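You operate a simulated robot arm through the tools that you are given. There is no shell and no other tool. Be economical: measure what you need, move in short steps, check, and stop when the job is done.

You are at the controls of a simulated robot arm. One attempt, no reset.

JOB
Take the grey check cell from the top of the pouch bench and leave it on top of the orange lens. Fetch the pin from the top of the tall load and stand it on the shelf under the high bench. Turn the blue post knob to 3 months. Close the orange cover. Fetch the sensor from the top shelf of the jar rack and set it on the upper shelf of the jar rack. Shut the wide drawer. Open the blue drawer, take the nut on the front of the sample bench and put it away in the inside of the blue drawer, then shut the drawer. Do these in any order. Set down upright: check cell, pin.

The check looks at the end state, three seconds after you hand in, the way a careful person would. Anything else that was tipped, shoved, dropped, spilled or broken makes it a failure. Lids that push on must go on centred and level and be pressed home; caps that screw on are set level and turned clockwise until they are tight.

ROBOT AND FRAMES
A 6-joint arm with a two-finger parallel gripper on a trunk, on a base that drives. Base frame: it is fixed to the floor where the robot stands at the start and does not move with it; the origin is under the middle of the robot, x ahead of it, y to its left, z up; the surface under the hand at the start is at about z = 0.8. Readings come in m, rad, newtons and seconds.
Its first joint turns from -2.897 to 2.897 rad. Places, roughly: blue drawer [7.5, -2.9, 0.7]; blue post knob [-2.1, 1.9, 0.8]; check cell [0.75, 0, 0.75]; inside of the blue drawer [7.5, -2.9, 0.7]; nut (3x3x2 cm) [2.8, -5.6, 0.9]; orange cover [-3.9, -1.1, 0.9]; orange lens (7x7x6 cm) [1, -0.5, 0.8]; pin [0.25, 3.25, 0.75]; sensor [1.5, -4.75, 1.5]; shelf under the high bench [-2.9, 1.5, 0.2]; upper shelf of the jar rack (38x24 cm) [1.3, -4.6, 1.1]; wide drawer [1.8, -4.8, 0.7]. Payload 3.91 kg.
The TCP is the grasp point between the finger pads, 0.03 m short of the fingertips. In the tool frame z runs along the fingers and y along their closing line. Largest opening 0.11 m; finger width 0.02, thickness 0.01; the body of the gripper, 0.048 by 0.112 m, starts 0.055 m behind the TCP.
Orientation is that of the tool frame in the base frame, as a unit quaternion [w, x, y, z]. With the fingers straight down and closing along the base's y, the tool's x points along the base's -x, its y along +y and its z along -z.

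CONTROLS
- The arm moves only by the tool move_arm. Its argument "deltas" is text: rows parted by semicolons, each of 7 numbers parted by spaces: the shift along the base's x, y, z in m, then the turn, a rotation vector about the base's x, y, z in rad, then the closure, from 0 (fully open) to 1 (shut). In form: dx dy dz wx wy wz gripper; .... A call has 1 to 10 rows; each row is the pose to reach, as a shift and turn from the pose commanded when the call began. A row lasts 0.2 s, in which the tool goes at most 0.05 m and 0.15 rad; a call with a longer step from one row to the next is refused whole, and so is a gripper value outside its range. A pose out of reach is approached as far as the arm can. The call stops where the force on the tool passes 40 N (or 10 N more than at its start, if that is more) or the arm is blocked; 0.2 s more then pass. The fingers move at their own pace (about 0.108 m/s each) and stop on an object; they squeeze with about 31 N. The grip force told is the motor's: it shows also when the fingers shut on nothing. Time passes only in rows, and 0.2 s behind the last, so rows that repeat a pose let the fingers close. The reply holds the time, the measured pose of the TCP, the force on the tool along the base axes, the opening and the grip force, in the units named above and with some noise, with the torque about the TCP (base axes, N m) and any sound that the robot's microphone picked up.
- Cameras (640 x 400 px; columns grow to the right, rows downward): "scene" is now at [0.6575, -0.4564, 1.1599]; the picture's right is [-0.00, -0.17, 0.99], its down [-0.93, 0.36, 0.06] and it looks along [-0.36, -0.92, -0.16] (base axes); focal length 214 px, centre (320, 200). "wrist" rides on the gripper at [0.072, 0.017, -0.103] in the tool frame; the picture's right is [-0.23, 0.97, 0.00], its down [-0.76, -0.18, -0.62] and it looks along [-0.61, -0.14, 0.78] (tool axes); focal length 222 px, centre (320, 200). There is no depth. A picture from a camera that has moved, and an enlarged one, comes with that camera's place and axes in the base frame and with its lens.
- get_image(camera): a new picture of that camera. The clock stands still meanwhile.
- roll_base(legs): drives the robot by 1 to 6 legs, each [ahead, left, turn to the left] in m, m and rad, along the robot's own axes; the way and the turn of a leg run together, so that a leg with both is an arc; at most 1.5 m and 3.142 rad a leg. The arm and the cameras ride along, it lands a little off, and it stops where it bumps. It gives what a move gives.
- head_to(pan, tilt): turns the head with the scene camera to pan (to the left, within 1.396 rad either way) and tilt (down, from -0.506 to 1.204), counted from straight ahead of the robot. It gives what a move gives.
- enlarge(camera, box): a new picture of the part [left, top, right, bottom] of that camera's present view, enlarged. The clock stands still meanwhile.
- close_job(): hands the job in; it is judged then, once.

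Work in short steps. Places have to be worked out from the pictures, the camera data and where the tool is seen: move nearer, look again, correct. Check each grasp and each placing, and mend what went wrong. You have 196 turns and 174 pictures in all, those below and enlarged ones among them. Open the gripper and draw the arm clear of the work before you hand the job in, unless the task says otherwise; then end with one line.

The tools are called after "Request:" by a JSON object that holds its "op" and its "data". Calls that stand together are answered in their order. move_arm: Moves the arm, as the interface text tells. Its arguments: {"type":"object","properties":{"deltas":{"type":"string"}},"required":["deltas"]} The other tools are called the same way: roll_base (legs) drives the base; head_to (pan, tilt) turns the head that bears the scene camera; get_image (camera) takes a picture; enlarge (camera, box) takes an enlarged picture of a part of a camera's view; close_job () hands the job in.

At the start:

```text
clock: 0.0
tool_pos: [0.5808, -0.3661, 1.0474]
tool_rot: [0.0, 0.0, 1.0, 0.0]
contact_force: [0.7, -0.1, -0.6]
moment: [-0.01, -0.03, -0.01]
grip_width: 0.11
finger_force: 0.1
robot x, y, heading: [0.002, -0.0022, 0.002]
head pan, tilt: [-1.4, 0.37]
```

scene: 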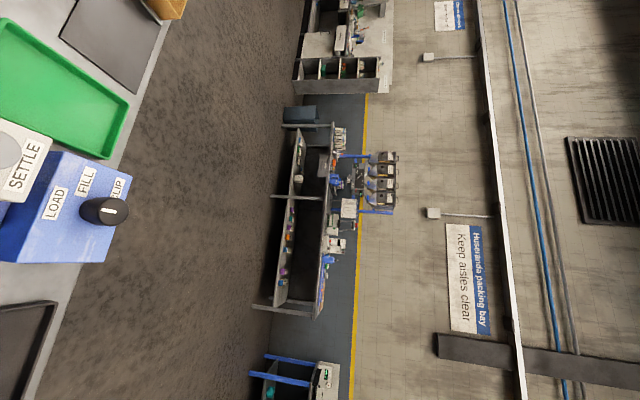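
wrist: 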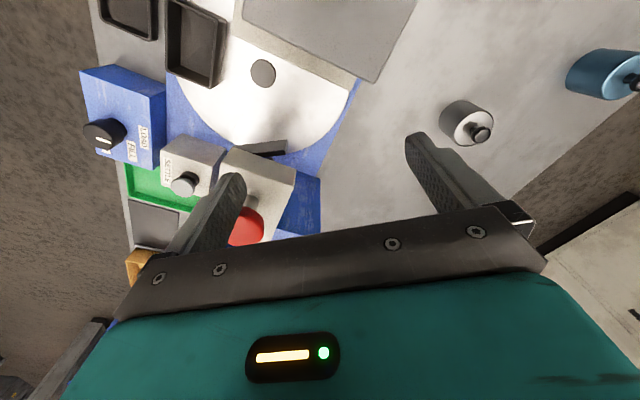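

The wrist view shows a bench with a grey weight-like item; I turn the head ahead to see the pouch bench.

Request:
{"op": "head_to", "data": {"pan": -0.3, "tilt": 0.8}}

Request:
{"op": "get_image", "data": {"camera": "scene"}}

```text
clock: 1.3
tool_pos: [0.5803, -0.3658, 1.0462]
tool_rot: [0.0, 0.0, 1.0, 0.001]
contact_force: [-0.3, 0.4, 0.1]
moment: [0.01, 0.0, 0.0]
grip_width: 0.1098
finger_force: 0.1
robot x, y, heading: [-0.0025, -0.0017, 0.004]
head pan, tilt: [-0.3, 0.799]
```

```text
171 pictures are left
camera scene: at [0.6197, -0.3887, 1.0986], right [0.0, -0.95, 0.3], down [-0.7, 0.21, 0.68], along [-0.72, -0.21, -0.67], focal length 214 px, centre (320, 200)
```

scene: 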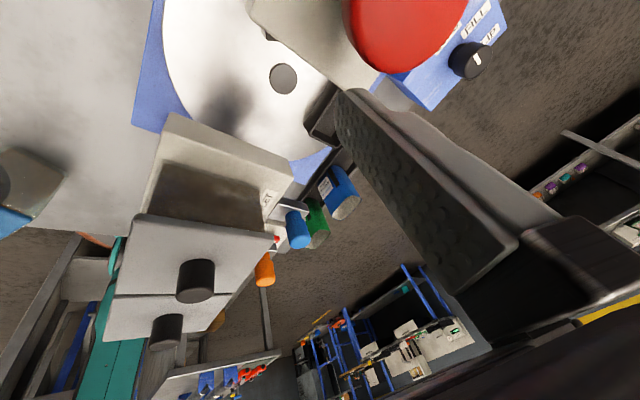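

The scene camera rides on the gripper, with "ahead" along the fingers. I tilt it up to look at the bench ahead.

Request:
{"op": "head_to", "data": {"pan": 0, "tilt": -0.5}}

Request:
{"op": "get_image", "data": {"camera": "scene"}}

```text
clock: 2.8
tool_pos: [0.5792, -0.367, 1.0462]
tool_rot: [-0.001, 0.0, 1.0, 0.0]
contact_force: [-0.7, -0.3, 0.7]
moment: [-0.01, -0.01, 0.0]
grip_width: 0.1101
finger_force: 0.0
robot x, y, heading: [-0.0025, 0.0026, -0.002]
head pan, tilt: [0.0, -0.499]
```

```text
170 pictures are left
camera scene: at [0.7317, -0.3648, 1.1086], right [0.0, -1.0, 0.0], down [-0.88, 0.0, -0.48], along [0.48, 0.0, -0.88], focal length 214 px, centre (320, 200)
```

scene: 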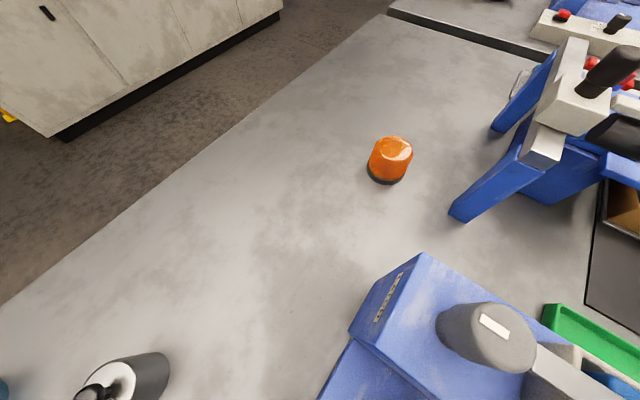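

Orange lens sits at about (1.01,-0.50). I check where the bench ends near the robot.

Request:
{"op": "head_to", "data": {"pan": 0.6, "tilt": 0.5}}

Request:
{"op": "get_image", "data": {"camera": "scene"}}

```text
clock: 4.1
tool_pos: [0.5797, -0.3657, 1.046]
tool_rot: [0.0, -0.001, 1.0, 0.0]
contact_force: [0.4, 0.5, -0.5]
moment: [0.04, 0.02, 0.0]
grip_width: 0.11
finger_force: 0.1
robot x, y, heading: [-0.0012, -0.0019, -0.001]
head pan, tilt: [0.6, 0.499]
```

```text
169 pictures are left
camera scene: at [0.6457, -0.3134, 1.1005], right [0.0, -0.83, -0.56], down [-0.88, -0.27, 0.39], along [-0.48, 0.5, -0.73], focal length 214 px, centre (320, 200)
```

scene: 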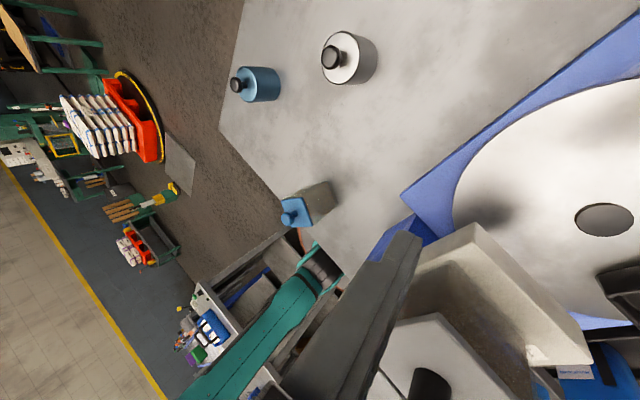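

Grey cell with a knob is at about (0.69,-0.135); the robot stands at the bench's short end. I raise and retract the hand before driving along the bench's far side.

Request:
{"op": "move_arm", "data": {"deltas": "0 0 0.05 0 0 0 0; 0 0 0.1 0 0 0 0; 0 0 0.15 0 0 0 0; -0.02 0.03 0.18 0 0 0 0; -0.05 0.06 0.2 0 0 0 0; -0.08 0.09 0.2 0 0 0 0; -0.11 0.12 0.2 0 0 0 0; -0.14 0.15 0.2 0 0 0 0; -0.16 0.19 0.2 0 0 0 0; -0.18 0.23 0.2 0 0 0 0"}}

Request:
{"op": "roll_base", "data": {"legs": [[0, 0.75, 0], [0.65, 0.2, 0], [0.45, -0.55, -1.8]]}}

Request:
{"op": "get_image", "data": {"camera": "scene"}}

Request:
{"op": "get_image", "data": {"camera": "wrist"}}

```text
clock: 6.3
tool_pos: [0.4015, -0.1364, 1.2473]
tool_rot: [0.0, 0.0, 1.0, 0.0]
contact_force: [0.5, -0.2, -0.8]
moment: [0.02, 0.08, 0.03]
grip_width: 0.1099
finger_force: 0.1
robot x, y, heading: [0.0025, -0.0011, 0.003]
head pan, tilt: [0.6, 0.499]
```

```text
clock: 17.2
tool_pos: [0.4414, 0.0387, 1.2483]
tool_rot: [0.0, 0.717, 0.697, -0.003]
contact_force: [-1.0, 0.2, 0.1]
moment: [0.02, -0.03, -0.02]
grip_width: 0.1098
finger_force: 0.0
robot x, y, heading: [0.5895, 0.4356, -1.595]
head pan, tilt: [0.6, 0.499]
stopped in leg 3: the robot was blocked; the commanded pose is now the measured one
```

```text
168 pictures are left
camera scene: at [0.4932, -0.0247, 1.3026], right [-0.83, 0.02, -0.56], down [-0.25, 0.89, 0.39], along [0.51, 0.46, -0.73], focal length 214 px, centre (320, 200)
```

scene: 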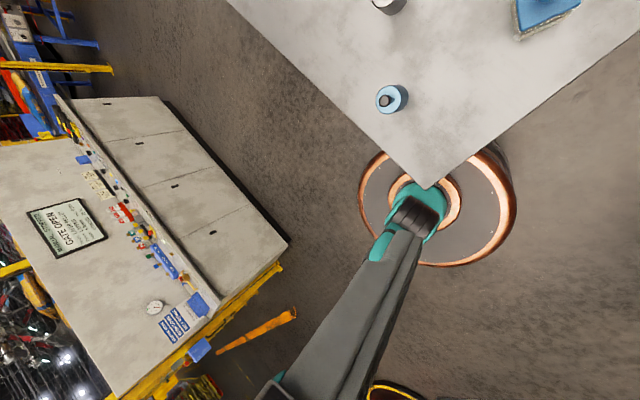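

```text
167 pictures are left
camera wrist: at [0.4608, 0.1121, 1.351], right [0.97, -0.25, 0.0], down [-0.2, -0.75, 0.63], along [-0.16, -0.61, -0.78], focal length 222 px, centre (320, 200)
```

wrist: 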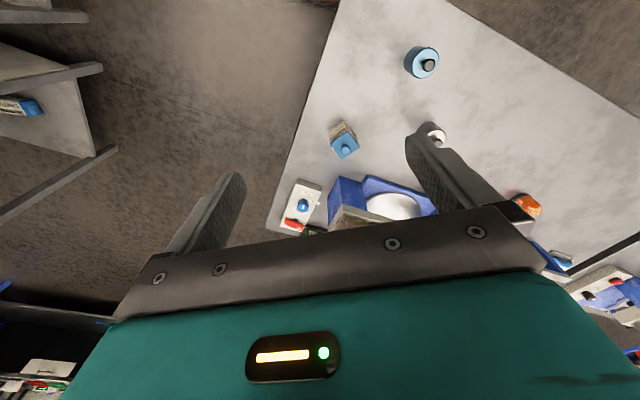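

The base bumped the bench corner and stopped; I back off outward and then drive parallel to the bench edge.

Request:
{"op": "roll_base", "data": {"legs": [[-0.13, 0.1, 0], [0.32, 0.44, 0]]}}

Request:
{"op": "head_to", "data": {"pan": -0.5, "tilt": -0.3}}

Request:
{"op": "get_image", "data": {"camera": "scene"}}

Request:
{"op": "get_image", "data": {"camera": "wrist"}}

```text
clock: 21.4
tool_pos: [0.98, -0.1677, 1.2482]
tool_rot: [0.0, 0.716, 0.698, -0.001]
contact_force: [0.3, 0.2, 0.2]
moment: [0.01, 0.05, -0.01]
grip_width: 0.1101
finger_force: 0.0
robot x, y, heading: [1.1242, 0.231, -1.592]
head pan, tilt: [0.6, 0.499]
```

```text
clock: 22.7
tool_pos: [0.9787, -0.1669, 1.2482]
tool_rot: [0.001, 0.716, 0.699, -0.002]
contact_force: [-0.6, -0.9, 0.0]
moment: [0.0, -0.03, 0.02]
grip_width: 0.11
finger_force: 0.0
robot x, y, heading: [1.1243, 0.2271, -1.593]
head pan, tilt: [-0.499, -0.3]
```

```text
166 pictures are left
camera scene: at [0.94, -0.3005, 1.309], right [-0.88, 0.02, 0.48], down [-0.12, 0.96, -0.26], along [-0.46, -0.29, -0.84], focal length 214 px, centre (320, 200)
```

scene: 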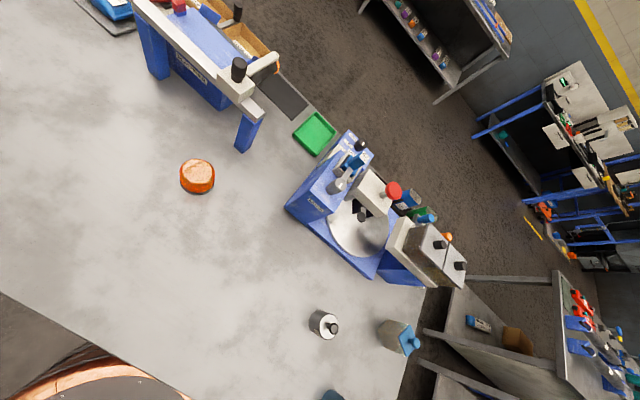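

```text
165 pictures are left
camera wrist: at [0.9978, -0.0944, 1.3509], right [0.97, -0.25, 0.0], down [-0.2, -0.76, 0.63], along [-0.16, -0.61, -0.78], focal length 222 px, centre (320, 200)
```

wrist: 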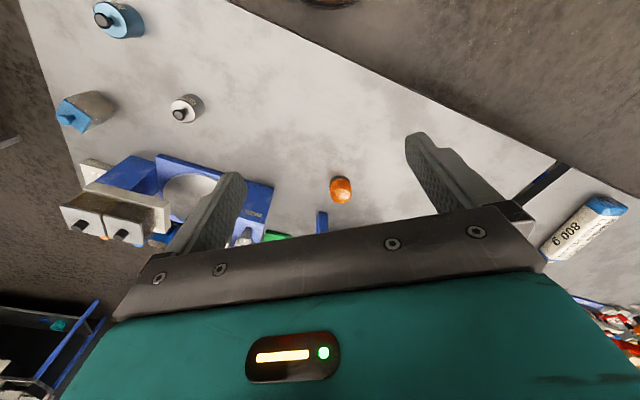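

Bench top is about z=0.80, lens top about 0.86. I enlarge the three candidate items to identify the grey check cell.

Request:
{"op": "enlarge", "data": {"camera": "scene", "box": [280, 290, 440, 400]}}

Request:
{"op": "enlarge", "data": {"camera": "wrist", "box": [40, 0, 220, 140]}}

```text
3.64 times, centred on (360, 345) of scene
camera zoom: at [0.94, -0.3005, 1.309], right [-0.88, 0.02, 0.48], down [-0.12, 0.96, -0.26], along [-0.46, -0.29, -0.84], focal length 780 px, centre (174, -327)
```

zoom: 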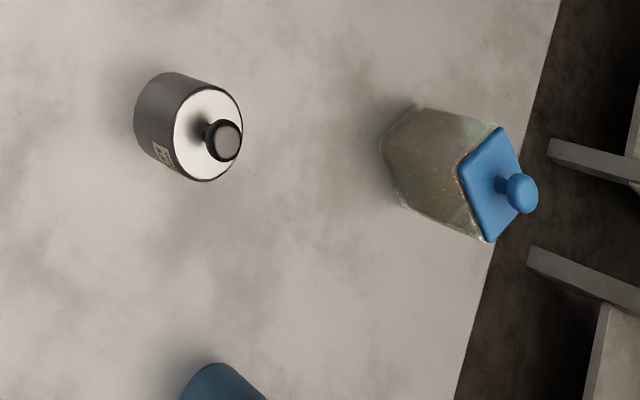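

```text
2.86 times, centred on (130, 70) of wrist
camera zoom: at [0.9978, -0.0944, 1.3509], right [0.97, -0.25, 0.0], down [-0.2, -0.76, 0.63], along [-0.16, -0.61, -0.78], focal length 635 px, centre (863, 571)
```

zoom: 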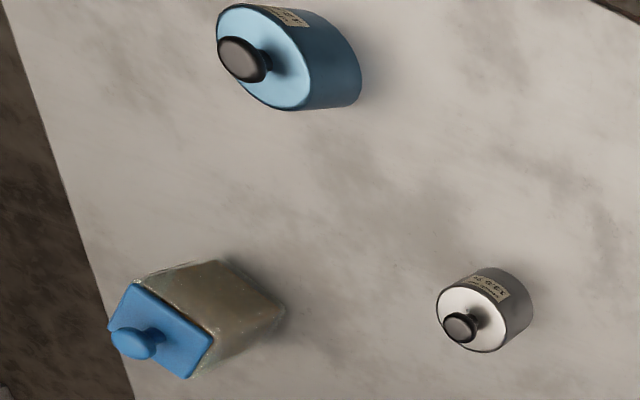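

It is the grey cylinder, top plate at about (0.672,-0.170,0.852). I move above it and look again.

Request:
{"op": "move_arm", "data": {"deltas": "-0.04 0 -0.025 0 0 0 0; -0.08 0 -0.05 0 0 0 0; -0.12 0 -0.075 0 0 0 0; -0.16 0 -0.1 0 0 0 0; -0.2 0 -0.125 0 0 0 0; -0.24 0 -0.15 0 0 0 0; -0.275 0 -0.175 0 0 0 0; -0.307 -0.003 -0.21 0 0 0 0; -0.307 -0.003 -0.25 0 0 0 0"}}

Request:
{"op": "head_to", "data": {"pan": 0, "tilt": 0.7}}

Request:
{"op": "get_image", "data": {"camera": "wrist"}}

Request:
{"op": "get_image", "data": {"camera": "scene"}}

```text
clock: 24.7
tool_pos: [0.6721, -0.1699, 0.9986]
tool_rot: [0.0, 0.716, 0.698, -0.002]
contact_force: [0.6, -0.8, 1.1]
moment: [-0.02, 0.06, 0.01]
grip_width: 0.1099
finger_force: 0.1
robot x, y, heading: [1.1225, 0.2273, -1.593]
head pan, tilt: [-0.499, -0.3]
```

```text
clock: 26.0
tool_pos: [0.6709, -0.1706, 0.9988]
tool_rot: [0.001, 0.716, 0.698, -0.002]
contact_force: [-0.1, 0.4, 0.4]
moment: [-0.01, 0.02, -0.04]
grip_width: 0.1102
finger_force: 0.1
robot x, y, heading: [1.1272, 0.2305, -1.597]
head pan, tilt: [0.0, 0.7]
```

```text
162 pictures are left
camera wrist: at [0.6906, -0.0977, 1.1014], right [0.97, -0.25, 0.0], down [-0.2, -0.76, 0.63], along [-0.16, -0.61, -0.78], focal length 222 px, centre (320, 200)
```

wrist: 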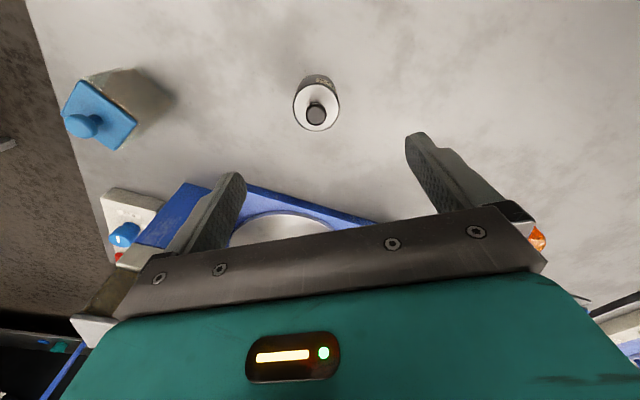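

```text
161 pictures are left
camera scene: at [0.6725, -0.2155, 1.0431], right [-1.0, 0.02, 0.0], down [0.02, 0.77, 0.64], along [0.01, 0.64, -0.77], focal length 214 px, centre (320, 200)
```

scene: 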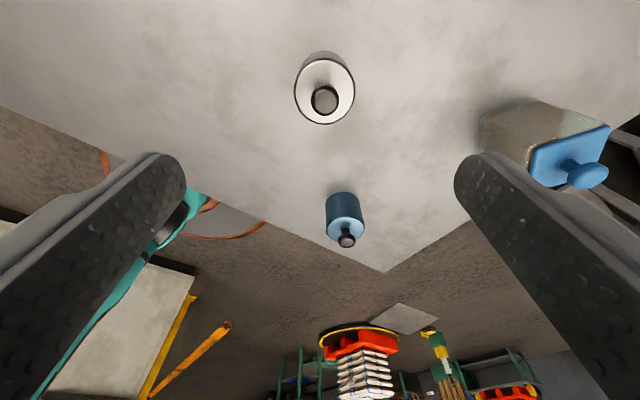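

Stereo puts the cell's top plate at (0.668,-0.170,0.838), diameter about 0.053. I descend to TCP z≈0.837 and close.

Request:
{"op": "move_arm", "data": {"deltas": "-0.003 0 -0.045 0 0 0 0; -0.003 0 -0.09 0 0 0 0; -0.003 0 -0.13 0 0 0 0; -0.003 0 -0.15 0 0 0 0; -0.003 0 -0.161 0 0 0 0; -0.003 0 -0.161 0 0 0 0.5; -0.003 0 -0.161 0 0 0 1; -0.003 0 -0.161 0 0 0 1; -0.003 0 -0.161 0 0 0 1"}}

Request:
{"op": "get_image", "data": {"camera": "wrist"}}

```text
clock: 28.0
tool_pos: [0.6698, -0.1721, 0.8389]
tool_rot: [0.001, 0.715, 0.699, -0.002]
contact_force: [-0.3, 0.4, -0.1]
moment: [0.01, -0.02, 0.01]
grip_width: 0.0505
finger_force: 31.2
robot x, y, heading: [1.1249, 0.2274, -1.595]
head pan, tilt: [0.0, 0.7]
```

```text
160 pictures are left
camera wrist: at [0.6876, -0.0983, 0.9401], right [0.97, -0.25, 0.0], down [-0.2, -0.76, 0.63], along [-0.16, -0.61, -0.78], focal length 222 px, centre (320, 200)
```

wrist: 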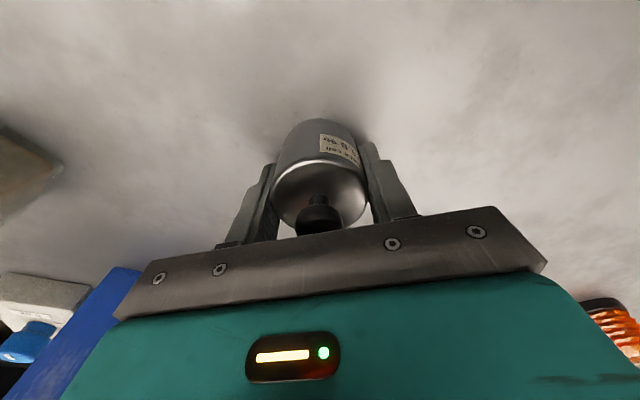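

Grasped (0.0505 wide). I lift and move near the lens.

Request:
{"op": "move_arm", "data": {"deltas": "0 0 0.05 0 0 0 1; 0 0 0.1 0 0 0 1; 0 0 0.15 0 0 0 1; 0.03 -0.03 0.16 0 0 0 1; 0.06 -0.06 0.16 0 0 0 1; 0.09 -0.09 0.16 0 0 0 1; 0.12 -0.12 0.16 0 0 0 1; 0.15 -0.15 0.16 0 0 0 1; 0.18 -0.18 0.16 0 0 0 1; 0.21 -0.21 0.16 0 0 0 1"}}

Request:
{"op": "head_to", "data": {"pan": 0.5, "tilt": 0}}

Request:
{"op": "get_image", "data": {"camera": "wrist"}}

Request:
{"op": "get_image", "data": {"camera": "scene"}}

```text
clock: 30.2
tool_pos: [0.8804, -0.38, 0.9965]
tool_rot: [0.0, 0.716, 0.698, -0.002]
contact_force: [-0.1, 0.7, -1.0]
moment: [-0.03, -0.02, -0.02]
grip_width: 0.0504
finger_force: 30.9
robot x, y, heading: [1.126, 0.2309, -1.599]
head pan, tilt: [0.0, 0.7]
```

```text
clock: 31.2
tool_pos: [0.8787, -0.3798, 0.9979]
tool_rot: [0.0, 0.716, 0.698, -0.001]
contact_force: [-0.2, -0.3, -1.9]
moment: [-0.01, -0.03, 0.03]
grip_width: 0.0506
finger_force: 30.5
robot x, y, heading: [1.1227, 0.2323, -1.597]
head pan, tilt: [0.499, 0.0]
```

```text
159 pictures are left
camera wrist: at [0.8975, -0.3068, 1.0993], right [0.97, -0.25, 0.0], down [-0.2, -0.76, 0.63], along [-0.16, -0.61, -0.78], focal length 222 px, centre (320, 200)
```

wrist: 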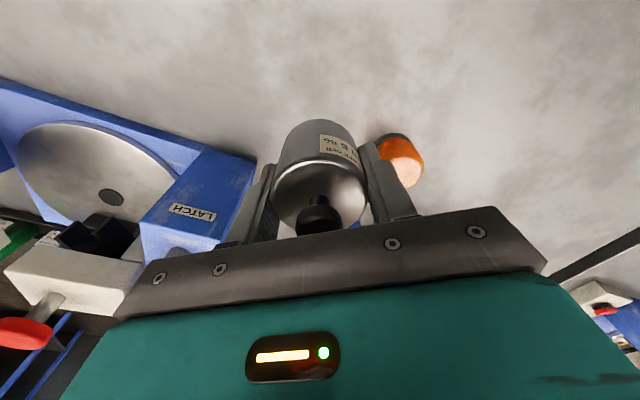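

```text
158 pictures are left
camera scene: at [0.9209, -0.4894, 1.0471], right [-0.88, 0.02, -0.48], down [0.02, 1.0, 0.0], along [0.48, -0.01, -0.88], focal length 214 px, centre (320, 200)
```

scene: 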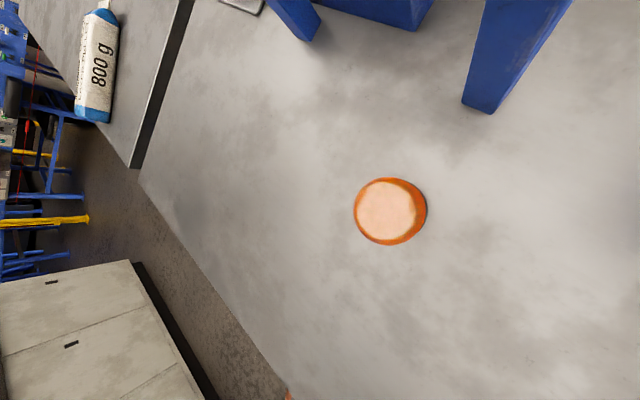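

Lens top centre is about (0.963,-0.481). I move over it and lower to just above.

Request:
{"op": "move_arm", "data": {"deltas": "0.028 -0.034 0 0 0 0 1; 0.056 -0.068 0 0 0 0 1; 0.084 -0.101 0 0 0 0 1; 0.084 -0.101 -0.04 0 0 0 1; 0.084 -0.101 -0.08 0 0 0 1"}}

Request:
{"op": "head_to", "data": {"pan": 0, "tilt": 1.1}}

Request:
{"op": "get_image", "data": {"camera": "scene"}}

Request:
{"op": "get_image", "data": {"camera": "wrist"}}

```text
clock: 32.4
tool_pos: [0.9636, -0.4799, 0.9161]
tool_rot: [0.001, 0.716, 0.698, -0.001]
contact_force: [0.3, 0.2, -1.3]
moment: [-0.02, 0.03, 0.02]
grip_width: 0.0507
finger_force: 30.9
robot x, y, heading: [1.127, 0.228, -1.595]
head pan, tilt: [0.499, 0.0]
```

```text
clock: 33.8
tool_pos: [0.9633, -0.4808, 0.9163]
tool_rot: [0.0, 0.716, 0.698, -0.002]
contact_force: [0.1, -0.1, -2.0]
moment: [0.0, -0.03, 0.02]
grip_width: 0.0506
finger_force: 31.2
robot x, y, heading: [1.1208, 0.2257, -1.592]
head pan, tilt: [0.0, 1.1]
```

```text
157 pictures are left
camera scene: at [0.9645, -0.4957, 0.9829], right [-1.0, 0.02, 0.0], down [0.01, 0.46, 0.89], along [0.02, 0.89, -0.46], focal length 214 px, centre (320, 200)
```

scene: 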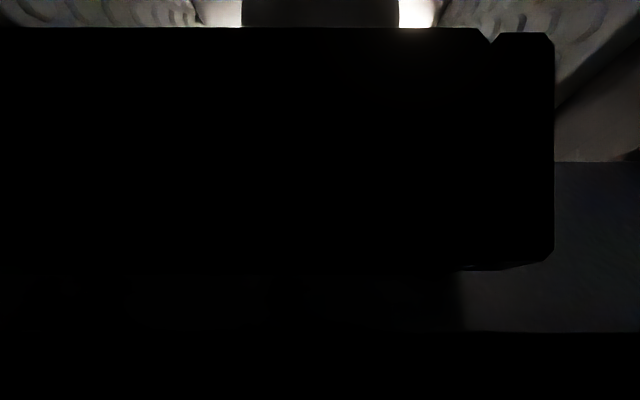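

```text
156 pictures are left
camera wrist: at [0.9819, -0.408, 1.0195], right [0.97, -0.25, 0.0], down [-0.2, -0.76, 0.63], along [-0.16, -0.61, -0.78], focal length 222 px, centre (320, 200)
```

wrist: 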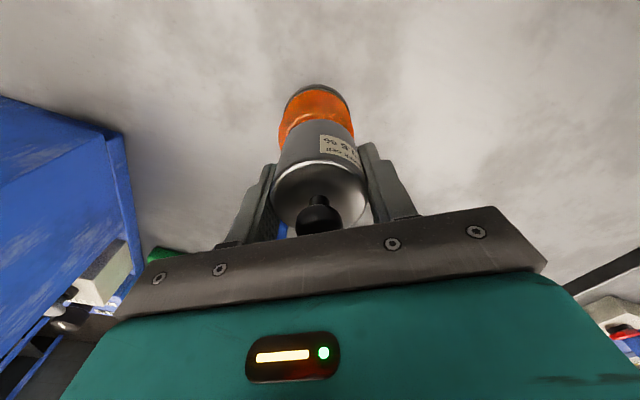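

Aligned within a few mm; nudge and lower slowly to contact.

Request:
{"op": "move_arm", "data": {"deltas": "0.002 -0.004 -0.006 0 0 0 1; 0.002 -0.004 -0.01 0 0 0 1; 0.002 -0.004 -0.013 0 0 0 1; 0.002 -0.004 -0.016 0 0 0 1; 0.002 -0.004 -0.018 0 0 0 1"}}

```text
clock: 35.0
tool_pos: [0.9662, -0.4857, 0.8988]
tool_rot: [0.0, 0.716, 0.698, -0.001]
contact_force: [-0.2, -0.5, -1.6]
moment: [0.03, 0.01, 0.0]
grip_width: 0.0505
finger_force: 31.8
robot x, y, heading: [1.1295, 0.2286, -1.595]
head pan, tilt: [0.0, 1.1]
```

No contact yet at 0.8988; I go on in 2 mm steps.

Request:
{"op": "move_arm", "data": {"deltas": "0 0 -0.001 0 0 0 1; 0 0 -0.002 0 0 0 1; 0 0 -0.003 0 0 0 1"}}

Request:
{"op": "enlarge", "data": {"camera": "wrist", "box": [240, 60, 400, 240]}}

```text
clock: 35.8
tool_pos: [0.9655, -0.4844, 0.8962]
tool_rot: [0.001, 0.716, 0.698, -0.002]
contact_force: [0.1, -0.2, -1.7]
moment: [0.0, -0.01, 0.02]
grip_width: 0.0506
finger_force: 31.2
robot x, y, heading: [1.1259, 0.2268, -1.592]
head pan, tilt: [0.0, 1.1]
```

```text
2.22 times, centred on (320, 150) of wrist
camera zoom: at [0.9839, -0.4126, 0.9987], right [0.97, -0.25, 0.0], down [-0.2, -0.76, 0.63], along [-0.16, -0.61, -0.78], focal length 494 px, centre (320, 311)
```

zoom: 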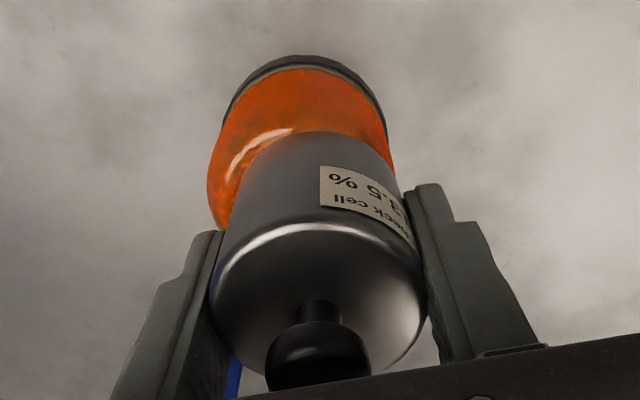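

The cell sits roughly 6 mm to the +x side of the lens axis; I correct that and look again.

Request:
{"op": "move_arm", "data": {"deltas": "-0.003 0.0005 0.002 0 0 0 1; -0.006 0.001 0.002 0 0 0 1; -0.006 0.001 0.002 0 0 0 1"}}

Request:
{"op": "enlarge", "data": {"camera": "wrist", "box": [240, 60, 400, 240]}}

```text
clock: 36.6
tool_pos: [0.9587, -0.4845, 0.8981]
tool_rot: [0.0, 0.716, 0.698, -0.002]
contact_force: [0.1, 0.2, -2.3]
moment: [0.02, -0.01, 0.0]
grip_width: 0.0504
finger_force: 31.4
robot x, y, heading: [1.1265, 0.2291, -1.599]
head pan, tilt: [0.0, 1.1]
```

```text
2.22 times, centred on (320, 150) of wrist
camera zoom: at [0.9774, -0.4119, 1.0007], right [0.97, -0.25, 0.0], down [-0.2, -0.76, 0.63], along [-0.16, -0.61, -0.78], focal length 494 px, centre (320, 311)
```

zoom: 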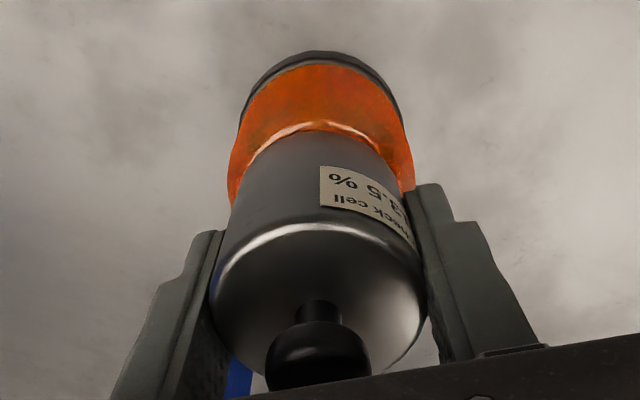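

Now centred. I lower in small steps until contact.

Request:
{"op": "move_arm", "data": {"deltas": "0 0.001 -0.002 0 0 0 1; 0 0.001 -0.004 0 0 0 1; 0 0.001 -0.006 0 0 0 1; 0 0.001 -0.007 0 0 0 1; 0 0.001 -0.008 0 0 0 1"}}

```text
clock: 37.8
tool_pos: [0.9591, -0.4841, 0.8922]
tool_rot: [0.001, 0.716, 0.698, -0.002]
contact_force: [-1.4, -2.3, 29.2]
moment: [-0.09, -0.11, -0.02]
grip_width: 0.0508
finger_force: 30.7
robot x, y, heading: [1.1255, 0.2277, -1.595]
head pan, tilt: [0.0, 1.1]
```

In contact (29 N). I ease up slightly, open, and rise.

Request:
{"op": "move_arm", "data": {"deltas": "0 0 0.002 0 0 0 1; 0 0 0.002 0 0 0 0.35; 0 0 0.002 0 0 0 0.2; 0 0 0.002 0 0 0 0; 0 0 0.002 0 0 0 0; 0 0 0.04 0 0 0 0; 0 0 0.08 0 0 0 0; 0 0 0.12 0 0 0 0; 0 0 0.16 0 0 0 0"}}

Request:
{"op": "get_image", "data": {"camera": "wrist"}}

```text
clock: 39.8
tool_pos: [0.9584, -0.4837, 1.0487]
tool_rot: [0.0, 0.716, 0.699, -0.002]
contact_force: [0.2, 0.7, -0.5]
moment: [0.03, -0.02, -0.01]
grip_width: 0.1099
finger_force: 0.1
robot x, y, heading: [1.1243, 0.2302, -1.592]
head pan, tilt: [0.0, 1.1]
```

```text
153 pictures are left
camera wrist: at [0.9778, -0.4107, 1.1518], right [0.97, -0.25, 0.0], down [-0.2, -0.76, 0.62], along [-0.16, -0.6, -0.78], focal length 222 px, centre (320, 200)
```

wrist: 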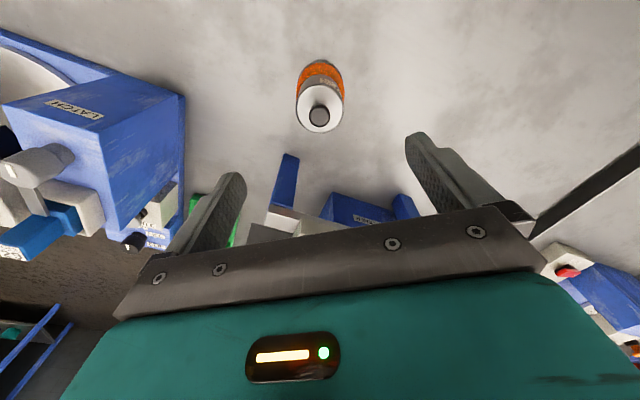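

The cell stands on the lens. I retract, raise and pitch the hand level so that the scene camera looks ahead upright for driving.

Request:
{"op": "move_arm", "data": {"deltas": "0 0 0.04 -0.1 0 0 0; 0 0.02 0.07 -0.25 0 0 0; 0 0.05 0.1 -0.4 0 0 0; 0.01 0.08 0.12 -0.55 0 0 0; 0.03 0.11 0.14 -0.7 0 0 0; 0.05 0.14 0.16 -0.85 0 0 0; 0.07 0.17 0.18 -1.0 0 0 0; 0.09 0.2 0.2 -1.15 0 0 0; 0.11 0.23 0.2 -1.3 0 0 0; 0.13 0.26 0.2 -1.45 0 0 0"}}

Request:
{"op": "head_to", "data": {"pan": 0, "tilt": 0.2}}

Request:
{"op": "get_image", "data": {"camera": "scene"}}

```text
clock: 42.0
tool_pos: [1.09, -0.223, 1.2499]
tool_rot: [0.475, 0.536, 0.521, -0.465]
contact_force: [0.3, -0.7, 0.0]
moment: [-0.02, 0.0, 0.01]
grip_width: 0.1101
finger_force: 0.0
robot x, y, heading: [1.1206, 0.2265, -1.597]
head pan, tilt: [0.0, 1.1]
```

```text
clock: 43.2
tool_pos: [1.0887, -0.2236, 1.2507]
tool_rot: [0.475, 0.535, 0.522, -0.465]
contact_force: [0.1, -0.4, -0.4]
moment: [0.03, 0.0, -0.01]
grip_width: 0.1098
finger_force: 0.0
robot x, y, heading: [1.1203, 0.2276, -1.595]
head pan, tilt: [0.0, 0.201]
```

```text
152 pictures are left
camera scene: at [1.0886, -0.197, 1.3448], right [-1.0, 0.0, -0.02], down [0.02, 0.31, -0.95], along [0.0, -0.95, -0.31], focal length 214 px, centre (320, 200)
```

scene: 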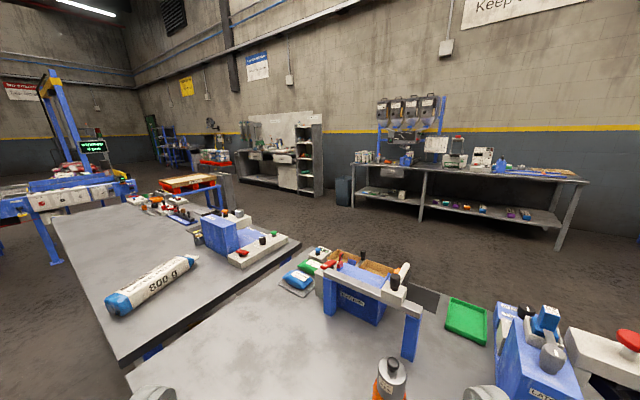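

Clear upright view. I back away from the bench and turn toward +y to look for the tall load.

Request:
{"op": "roll_base", "data": {"legs": [[-0.4, 0, 0], [0, 0, -2.7]]}}

Request:
{"op": "get_image", "data": {"camera": "scene"}}

```text
clock: 52.1
tool_pos: [0.9839, 1.0575, 1.2506]
tool_rot: [-0.356, 0.621, -0.416, -0.561]
contact_force: [0.3, 0.1, -0.5]
moment: [-0.02, 0.01, -0.01]
grip_width: 0.1099
finger_force: 0.0
robot x, y, heading: [1.1287, 0.6305, 1.964]
head pan, tilt: [0.0, 0.201]
```

```text
151 pictures are left
camera scene: at [0.9976, 1.0357, 1.3449], right [0.92, 0.4, -0.02], down [0.1, -0.3, -0.95], along [-0.39, 0.87, -0.31], focal length 214 px, centre (320, 200)
```

scene: 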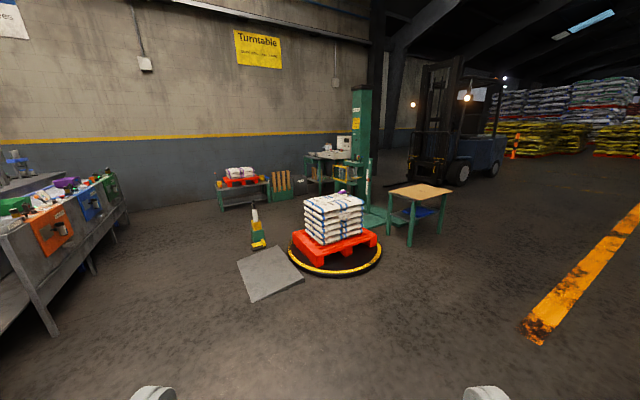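

The tall load is the sack stack on the turntable. I enlarge it to find the pin.

Request:
{"op": "enlarge", "data": {"camera": "scene", "box": [230, 170, 470, 320]}}

```text
2.67 times, centred on (350, 245) of scene
camera zoom: at [0.9976, 1.0357, 1.3449], right [0.92, 0.4, -0.02], down [0.1, -0.3, -0.95], along [-0.39, 0.87, -0.31], focal length 572 px, centre (240, 80)
```

zoom: 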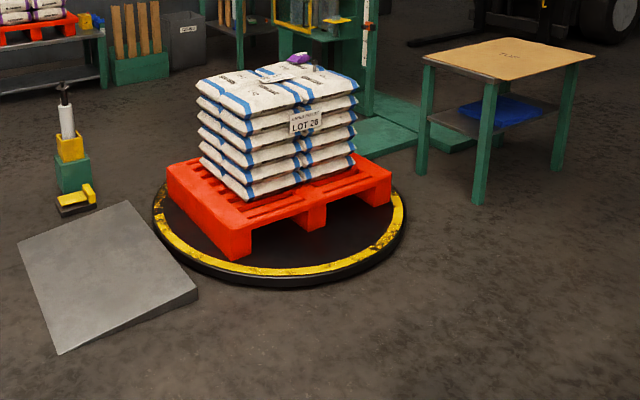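

The pin lies on the sacks near (0.29,3.23,0.68). I drive to about (1.0,2.75), beside the turntable, facing it.

Request:
{"op": "roll_base", "data": {"legs": [[1.0, -0.345, 0], [0.95, -0.345, 0], [0, 0, 0.55]]}}

Request:
{"op": "head_to", "data": {"pan": 0, "tilt": 0.9}}

Request:
{"op": "get_image", "data": {"camera": "scene"}}

```text
clock: 64.0
tool_pos: [0.6693, 2.9998, 1.2505]
tool_rot: [-0.19, 0.711, -0.231, -0.636]
contact_force: [0.0, -0.4, -0.2]
moment: [0.0, 0.02, -0.02]
grip_width: 0.11
finger_force: 0.1
robot x, y, heading: [1.0208, 2.7182, 2.515]
head pan, tilt: [0.0, 0.201]
```

```text
clock: 65.1
tool_pos: [0.6694, 2.9984, 1.251]
tool_rot: [-0.19, 0.711, -0.23, -0.637]
contact_force: [0.2, -0.1, 0.5]
moment: [0.01, 0.0, 0.02]
grip_width: 0.1098
finger_force: 0.1
robot x, y, heading: [1.0176, 2.7167, 2.52]
head pan, tilt: [0.0, 0.901]
```

```text
149 pictures are left
camera scene: at [0.713, 2.9722, 1.2859], right [0.57, 0.82, -0.02], down [0.69, -0.49, -0.53], along [-0.44, 0.28, -0.85], focal length 214 px, centre (320, 200)
```

scene: 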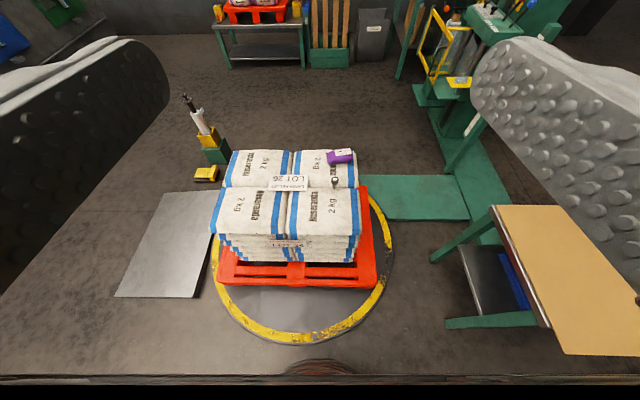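

Request:
{"op": "enlarge", "data": {"camera": "scene", "box": [270, 130, 400, 211]}}

```text
4.92 times, centred on (335, 170) of scene
camera zoom: at [0.713, 2.9722, 1.2859], right [0.57, 0.82, -0.02], down [0.69, -0.49, -0.53], along [-0.44, 0.28, -0.85], focal length 1056 px, centre (246, 345)
```

zoom: 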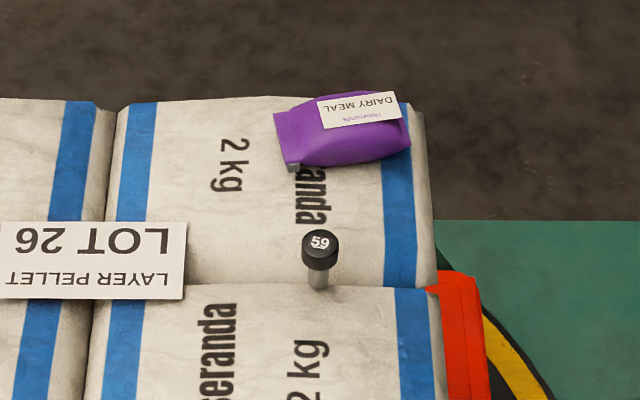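

The pin is the black-headed "59" rod standing on the sacks near (0.38,3.25); the purple pouch is close by. I pitch the hand down and go above it.

Request:
{"op": "move_arm", "data": {"deltas": "-0.025 0.022 -0.02 -0.084 -0.118 0 0; -0.05 0.045 -0.045 -0.169 -0.236 0 0; -0.08 0.068 -0.07 -0.253 -0.354 0 0; -0.105 0.09 -0.095 -0.338 -0.472 0 0; -0.13 0.115 -0.12 -0.422 -0.589 0 0; -0.158 0.137 -0.145 -0.506 -0.707 0 0; -0.185 0.16 -0.17 -0.591 -0.825 0 0; -0.21 0.18 -0.195 -0.675 -0.943 0 0; -0.235 0.205 -0.22 -0.76 -1.061 0 0; -0.26 0.225 -0.25 -0.844 -1.179 0 0"}}

Request:
{"op": "head_to", "data": {"pan": 0, "tilt": 0.3}}

Request:
{"op": "get_image", "data": {"camera": "scene"}}

Request:
{"op": "get_image", "data": {"camera": "wrist"}}

```text
clock: 67.3
tool_pos: [0.4102, 3.2247, 0.9993]
tool_rot: [0.008, 0.949, -0.316, -0.004]
contact_force: [0.8, 0.2, 1.2]
moment: [0.05, 0.06, -0.01]
grip_width: 0.1099
finger_force: 0.0
robot x, y, heading: [1.0226, 2.7169, 2.514]
head pan, tilt: [0.0, 0.901]
```

```text
clock: 68.3
tool_pos: [0.4095, 3.2244, 0.999]
tool_rot: [0.008, 0.949, -0.316, -0.004]
contact_force: [0.5, 0.4, 0.0]
moment: [0.01, -0.01, -0.03]
grip_width: 0.1099
finger_force: 0.0
robot x, y, heading: [1.0238, 2.717, 2.517]
head pan, tilt: [0.0, 0.3]
```

```text
147 pictures are left
camera scene: at [0.3451, 3.2753, 1.0356], right [0.6, 0.8, -0.02], down [0.77, -0.57, 0.29], along [0.22, -0.19, -0.96], focal length 214 px, centre (320, 200)
```

scene: 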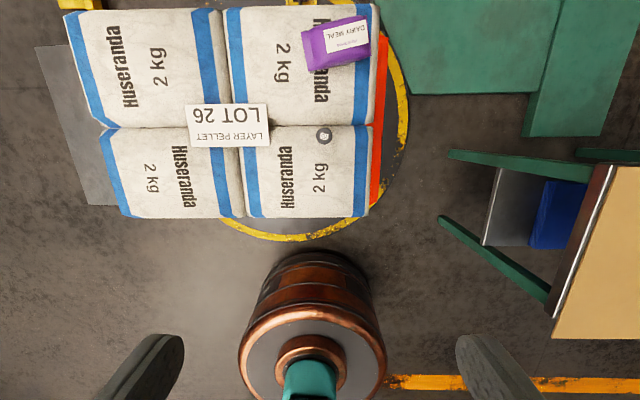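

```text
146 pictures are left
camera wrist: at [0.4579, 3.1692, 1.1024], right [-0.77, -0.64, 0.02], down [-0.49, 0.61, 0.62], along [-0.41, 0.47, -0.78], focal length 222 px, centre (320, 200)
```

wrist: 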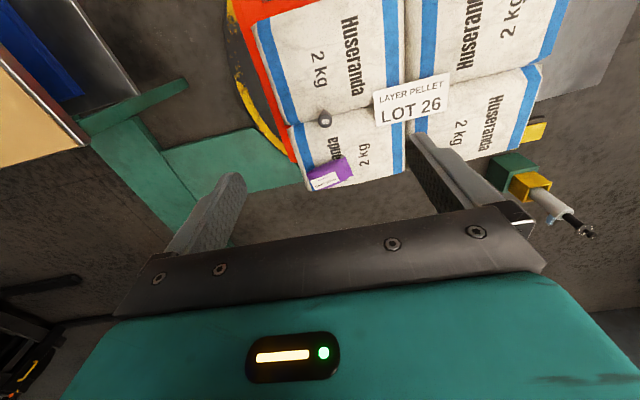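

The pin's head is at about (0.344,3.275,0.64), fixed by two views. I go above it and down to z≈0.72, then look again.

Request:
{"op": "move_arm", "data": {"deltas": "-0.033 0.025 0 0 0 0 0; -0.066 0.05 0 0 0 0 0; -0.066 0.05 -0.05 0 0 0 0; -0.066 0.05 -0.1 0 0 0 0; -0.066 0.05 -0.15 0 0 0 0; -0.066 0.05 -0.2 0 0 0 0; -0.066 0.05 -0.24 0 0 0 0; -0.066 0.05 -0.27 0 0 0 0"}}

Request:
{"op": "get_image", "data": {"camera": "wrist"}}

Request:
{"op": "head_to", "data": {"pan": 0, "tilt": 0.9}}

Request:
{"op": "get_image", "data": {"camera": "scene"}}

```text
clock: 70.1
tool_pos: [0.3432, 3.2732, 0.7321]
tool_rot: [0.007, 0.949, -0.316, -0.005]
contact_force: [-0.3, -0.4, 1.2]
moment: [0.03, -0.01, 0.0]
grip_width: 0.11
finger_force: 0.1
robot x, y, heading: [1.0237, 2.7161, 2.511]
head pan, tilt: [0.0, 0.3]
```

```text
145 pictures are left
camera wrist: at [0.3923, 3.2183, 0.8344], right [-0.77, -0.64, 0.02], down [-0.49, 0.61, 0.62], along [-0.41, 0.47, -0.78], focal length 222 px, centre (320, 200)
```

wrist: 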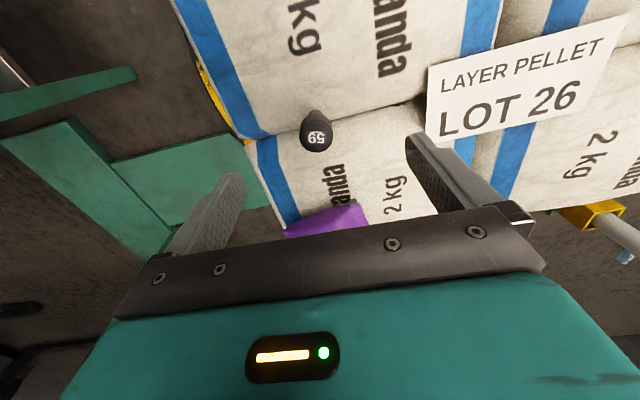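

```text
clock: 71.1
tool_pos: [0.3441, 3.2737, 0.7315]
tool_rot: [0.008, 0.949, -0.315, -0.004]
contact_force: [-0.2, -0.1, -0.1]
moment: [-0.01, 0.01, 0.02]
grip_width: 0.1102
finger_force: 0.2
robot x, y, heading: [1.0217, 2.7129, 2.518]
head pan, tilt: [0.0, 0.901]
```

```text
144 pictures are left
camera scene: at [0.3214, 3.2934, 0.7854], right [0.6, 0.8, -0.02], down [0.51, -0.36, 0.78], along [0.62, -0.48, -0.62], focal length 214 px, centre (320, 200)
```

scene: 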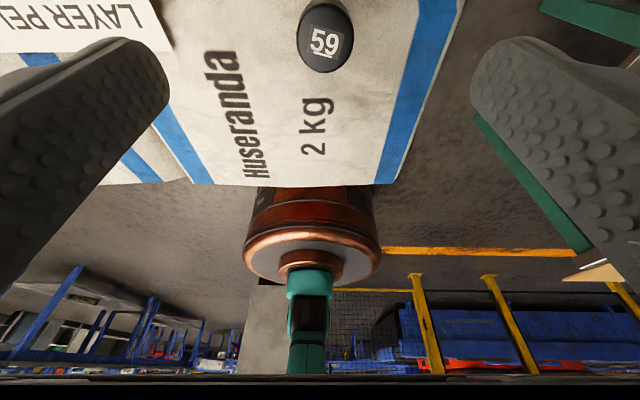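

Head top is at z≈0.668, centred. I go down to z≈0.652 and close on the head.

Request:
{"op": "move_arm", "data": {"deltas": "0.003 -0.001 -0.04 0 0 0 0; 0.003 -0.001 -0.065 0 0 0 0; 0.003 -0.001 -0.08 0 0 0 0; 0.003 -0.001 -0.08 0 0 0 0.6; 0.003 -0.001 -0.08 0 0 0 1; 0.003 -0.001 -0.08 0 0 0 1; 0.003 -0.001 -0.08 0 0 0 1; 0.003 -0.001 -0.08 0 0 0 1"}}

Request:
{"op": "get_image", "data": {"camera": "wrist"}}

```text
clock: 72.9
tool_pos: [0.3459, 3.273, 0.6512]
tool_rot: [0.008, 0.949, -0.315, -0.004]
contact_force: [0.0, 0.4, 0.5]
moment: [0.03, 0.0, 0.01]
grip_width: 0.0266
finger_force: 30.8
robot x, y, heading: [1.0243, 2.7132, 2.51]
head pan, tilt: [0.0, 0.901]
```

```text
143 pictures are left
camera wrist: at [0.3955, 3.2178, 0.7539], right [-0.77, -0.64, 0.02], down [-0.49, 0.61, 0.62], along [-0.41, 0.47, -0.78], focal length 222 px, centre (320, 200)
```

wrist: 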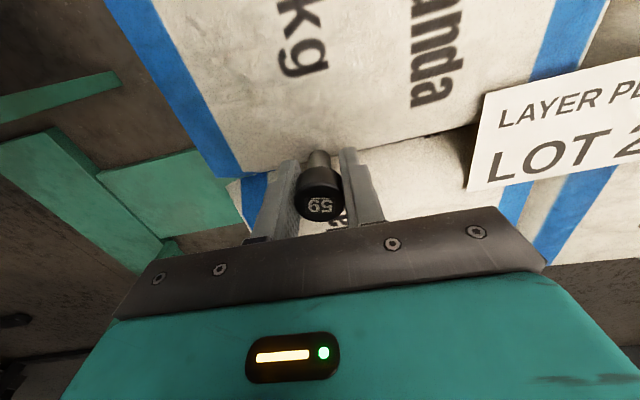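

Grip holds (26.6 mm). I lift straight up and look left-ahead toward the high bench before deciding how to stand the pin.

Request:
{"op": "move_arm", "data": {"deltas": "0 0 0.04 0 0 0 1; 0 0 0.09 0 0 0 1; 0 0 0.14 0 0 0 1; 0 0 0.19 0 0 0 1; 0 0 0.24 0 0 0 1; 0 0 0.29 0 0 0 1; 0 0 0.34 0 0 0 1; 0 0 0.39 0 0 0 1; 0 0 0.44 0 0 0 1; 0 0 0.49 0 0 0 1"}}

Request:
{"op": "head_to", "data": {"pan": 1.39, "tilt": -0.45}}

Request:
{"op": "get_image", "data": {"camera": "scene"}}

Request:
{"op": "get_image", "data": {"camera": "wrist"}}

```text
clock: 75.1
tool_pos: [0.3469, 3.2731, 1.1401]
tool_rot: [0.008, 0.949, -0.315, -0.004]
contact_force: [0.0, 0.4, -1.0]
moment: [-0.01, 0.0, -0.02]
grip_width: 0.0262
finger_force: 31.4
robot x, y, heading: [1.0219, 2.7113, 2.512]
head pan, tilt: [0.0, 0.901]
```

```text
clock: 76.6
tool_pos: [0.347, 3.2729, 1.1396]
tool_rot: [0.007, 0.949, -0.315, -0.004]
contact_force: [0.8, -0.2, -0.7]
moment: [-0.03, -0.01, 0.01]
grip_width: 0.0263
finger_force: 31.1
robot x, y, heading: [1.0225, 2.7155, 2.517]
head pan, tilt: [1.389, -0.45]
```

```text
142 pictures are left
camera scene: at [0.1908, 3.308, 1.2574], right [0.1, 0.13, -0.99], down [0.46, -0.88, -0.07], along [-0.88, -0.45, -0.15], focal length 214 px, centre (320, 200)
```

scene: 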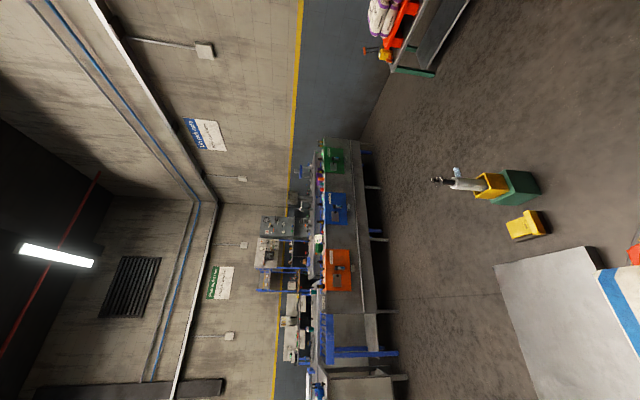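

```text
141 pictures are left
camera wrist: at [0.3955, 3.2175, 1.2423], right [-0.77, -0.64, 0.02], down [-0.49, 0.61, 0.62], along [-0.41, 0.47, -0.78], focal length 222 px, centre (320, 200)
```

wrist: 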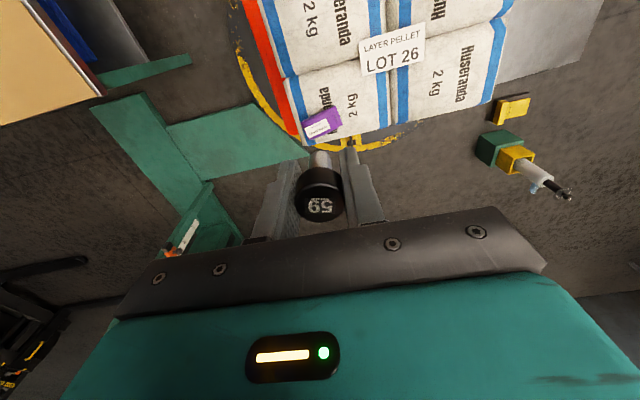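

I enlarge the wall benches to find the high bench and its lower shelf.

Request:
{"op": "enlarge", "data": {"camera": "scene", "box": [240, 130, 420, 400]}}

```text
1.48 times, centred on (330, 265) of scene
camera zoom: at [0.1908, 3.308, 1.2574], right [0.1, 0.13, -0.99], down [0.46, -0.88, -0.07], along [-0.88, -0.45, -0.15], focal length 318 px, centre (305, 104)
```

zoom: 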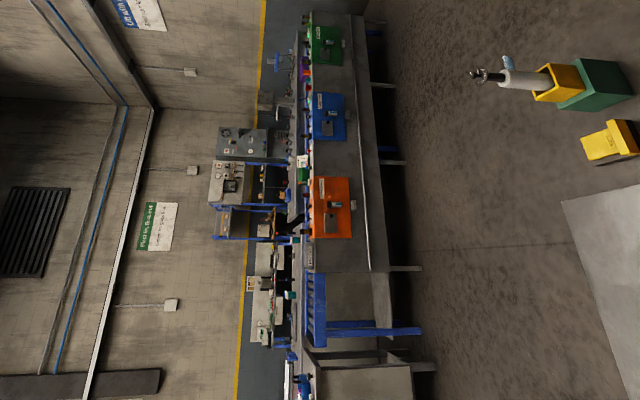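

The bench with green/blue/orange posts runs along the wall; its front lies near n=0.35 in the floor's skewed grid. I retract the arm and drive round the ramp to stand before it.

Request:
{"op": "move_arm", "data": {"deltas": "0.035 -0.025 0.01 0 0 0 1; 0.07 -0.05 0.02 0 0 0 1; 0.105 -0.075 0.03 0 0 0 1; 0.14 -0.1 0.04 0 0 0 1; 0.175 -0.125 0.05 0 0 0 1; 0.21 -0.15 0.06 0 0 0 1; 0.245 -0.175 0.06 0 0 0 1; 0.28 -0.2 0.06 0 0 0 1; 0.315 -0.225 0.06 0 0 0 1; 0.34 -0.245 0.06 0 0 0 1"}}

Request:
{"op": "roll_base", "data": {"legs": [[0, 0.84, 0], [0, 0.84, 0], [0.9, 0, 0], [0.9, 0, 0], [0, 0, 0.1]]}}

Request:
{"op": "get_image", "data": {"camera": "scene"}}

```text
clock: 78.8
tool_pos: [0.6862, 3.0289, 1.1998]
tool_rot: [0.007, 0.949, -0.316, -0.004]
contact_force: [0.1, 0.3, -1.9]
moment: [-0.08, -0.06, -0.03]
grip_width: 0.0262
finger_force: 31.3
robot x, y, heading: [1.0207, 2.7142, 2.514]
head pan, tilt: [1.389, -0.45]
```

```text
clock: 96.5
tool_pos: [-1.787, 2.6892, 1.2002]
tool_rot: [0.008, 0.964, -0.267, -0.004]
contact_force: [-0.2, 0.5, 0.2]
moment: [-0.04, -0.02, 0.0]
grip_width: 0.0264
finger_force: 30.7
robot x, y, heading: [-1.4187, 2.4105, 2.612]
head pan, tilt: [1.389, -0.45]
```

```text
139 pictures are left
camera scene: at [-1.945, 2.7081, 1.3185], right [0.08, 0.14, -0.99], down [0.55, -0.83, -0.07], along [-0.83, -0.54, -0.15], focal length 214 px, centre (320, 200)
```

scene: 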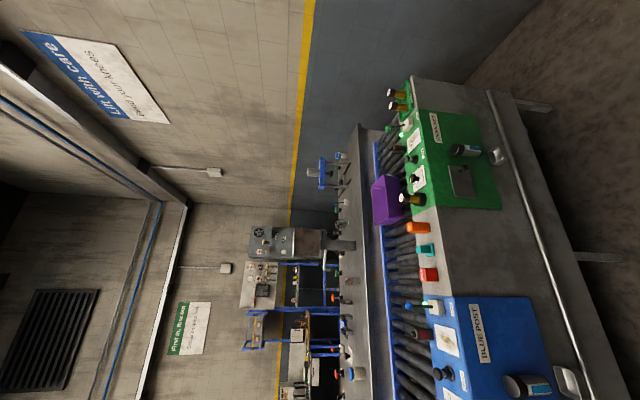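

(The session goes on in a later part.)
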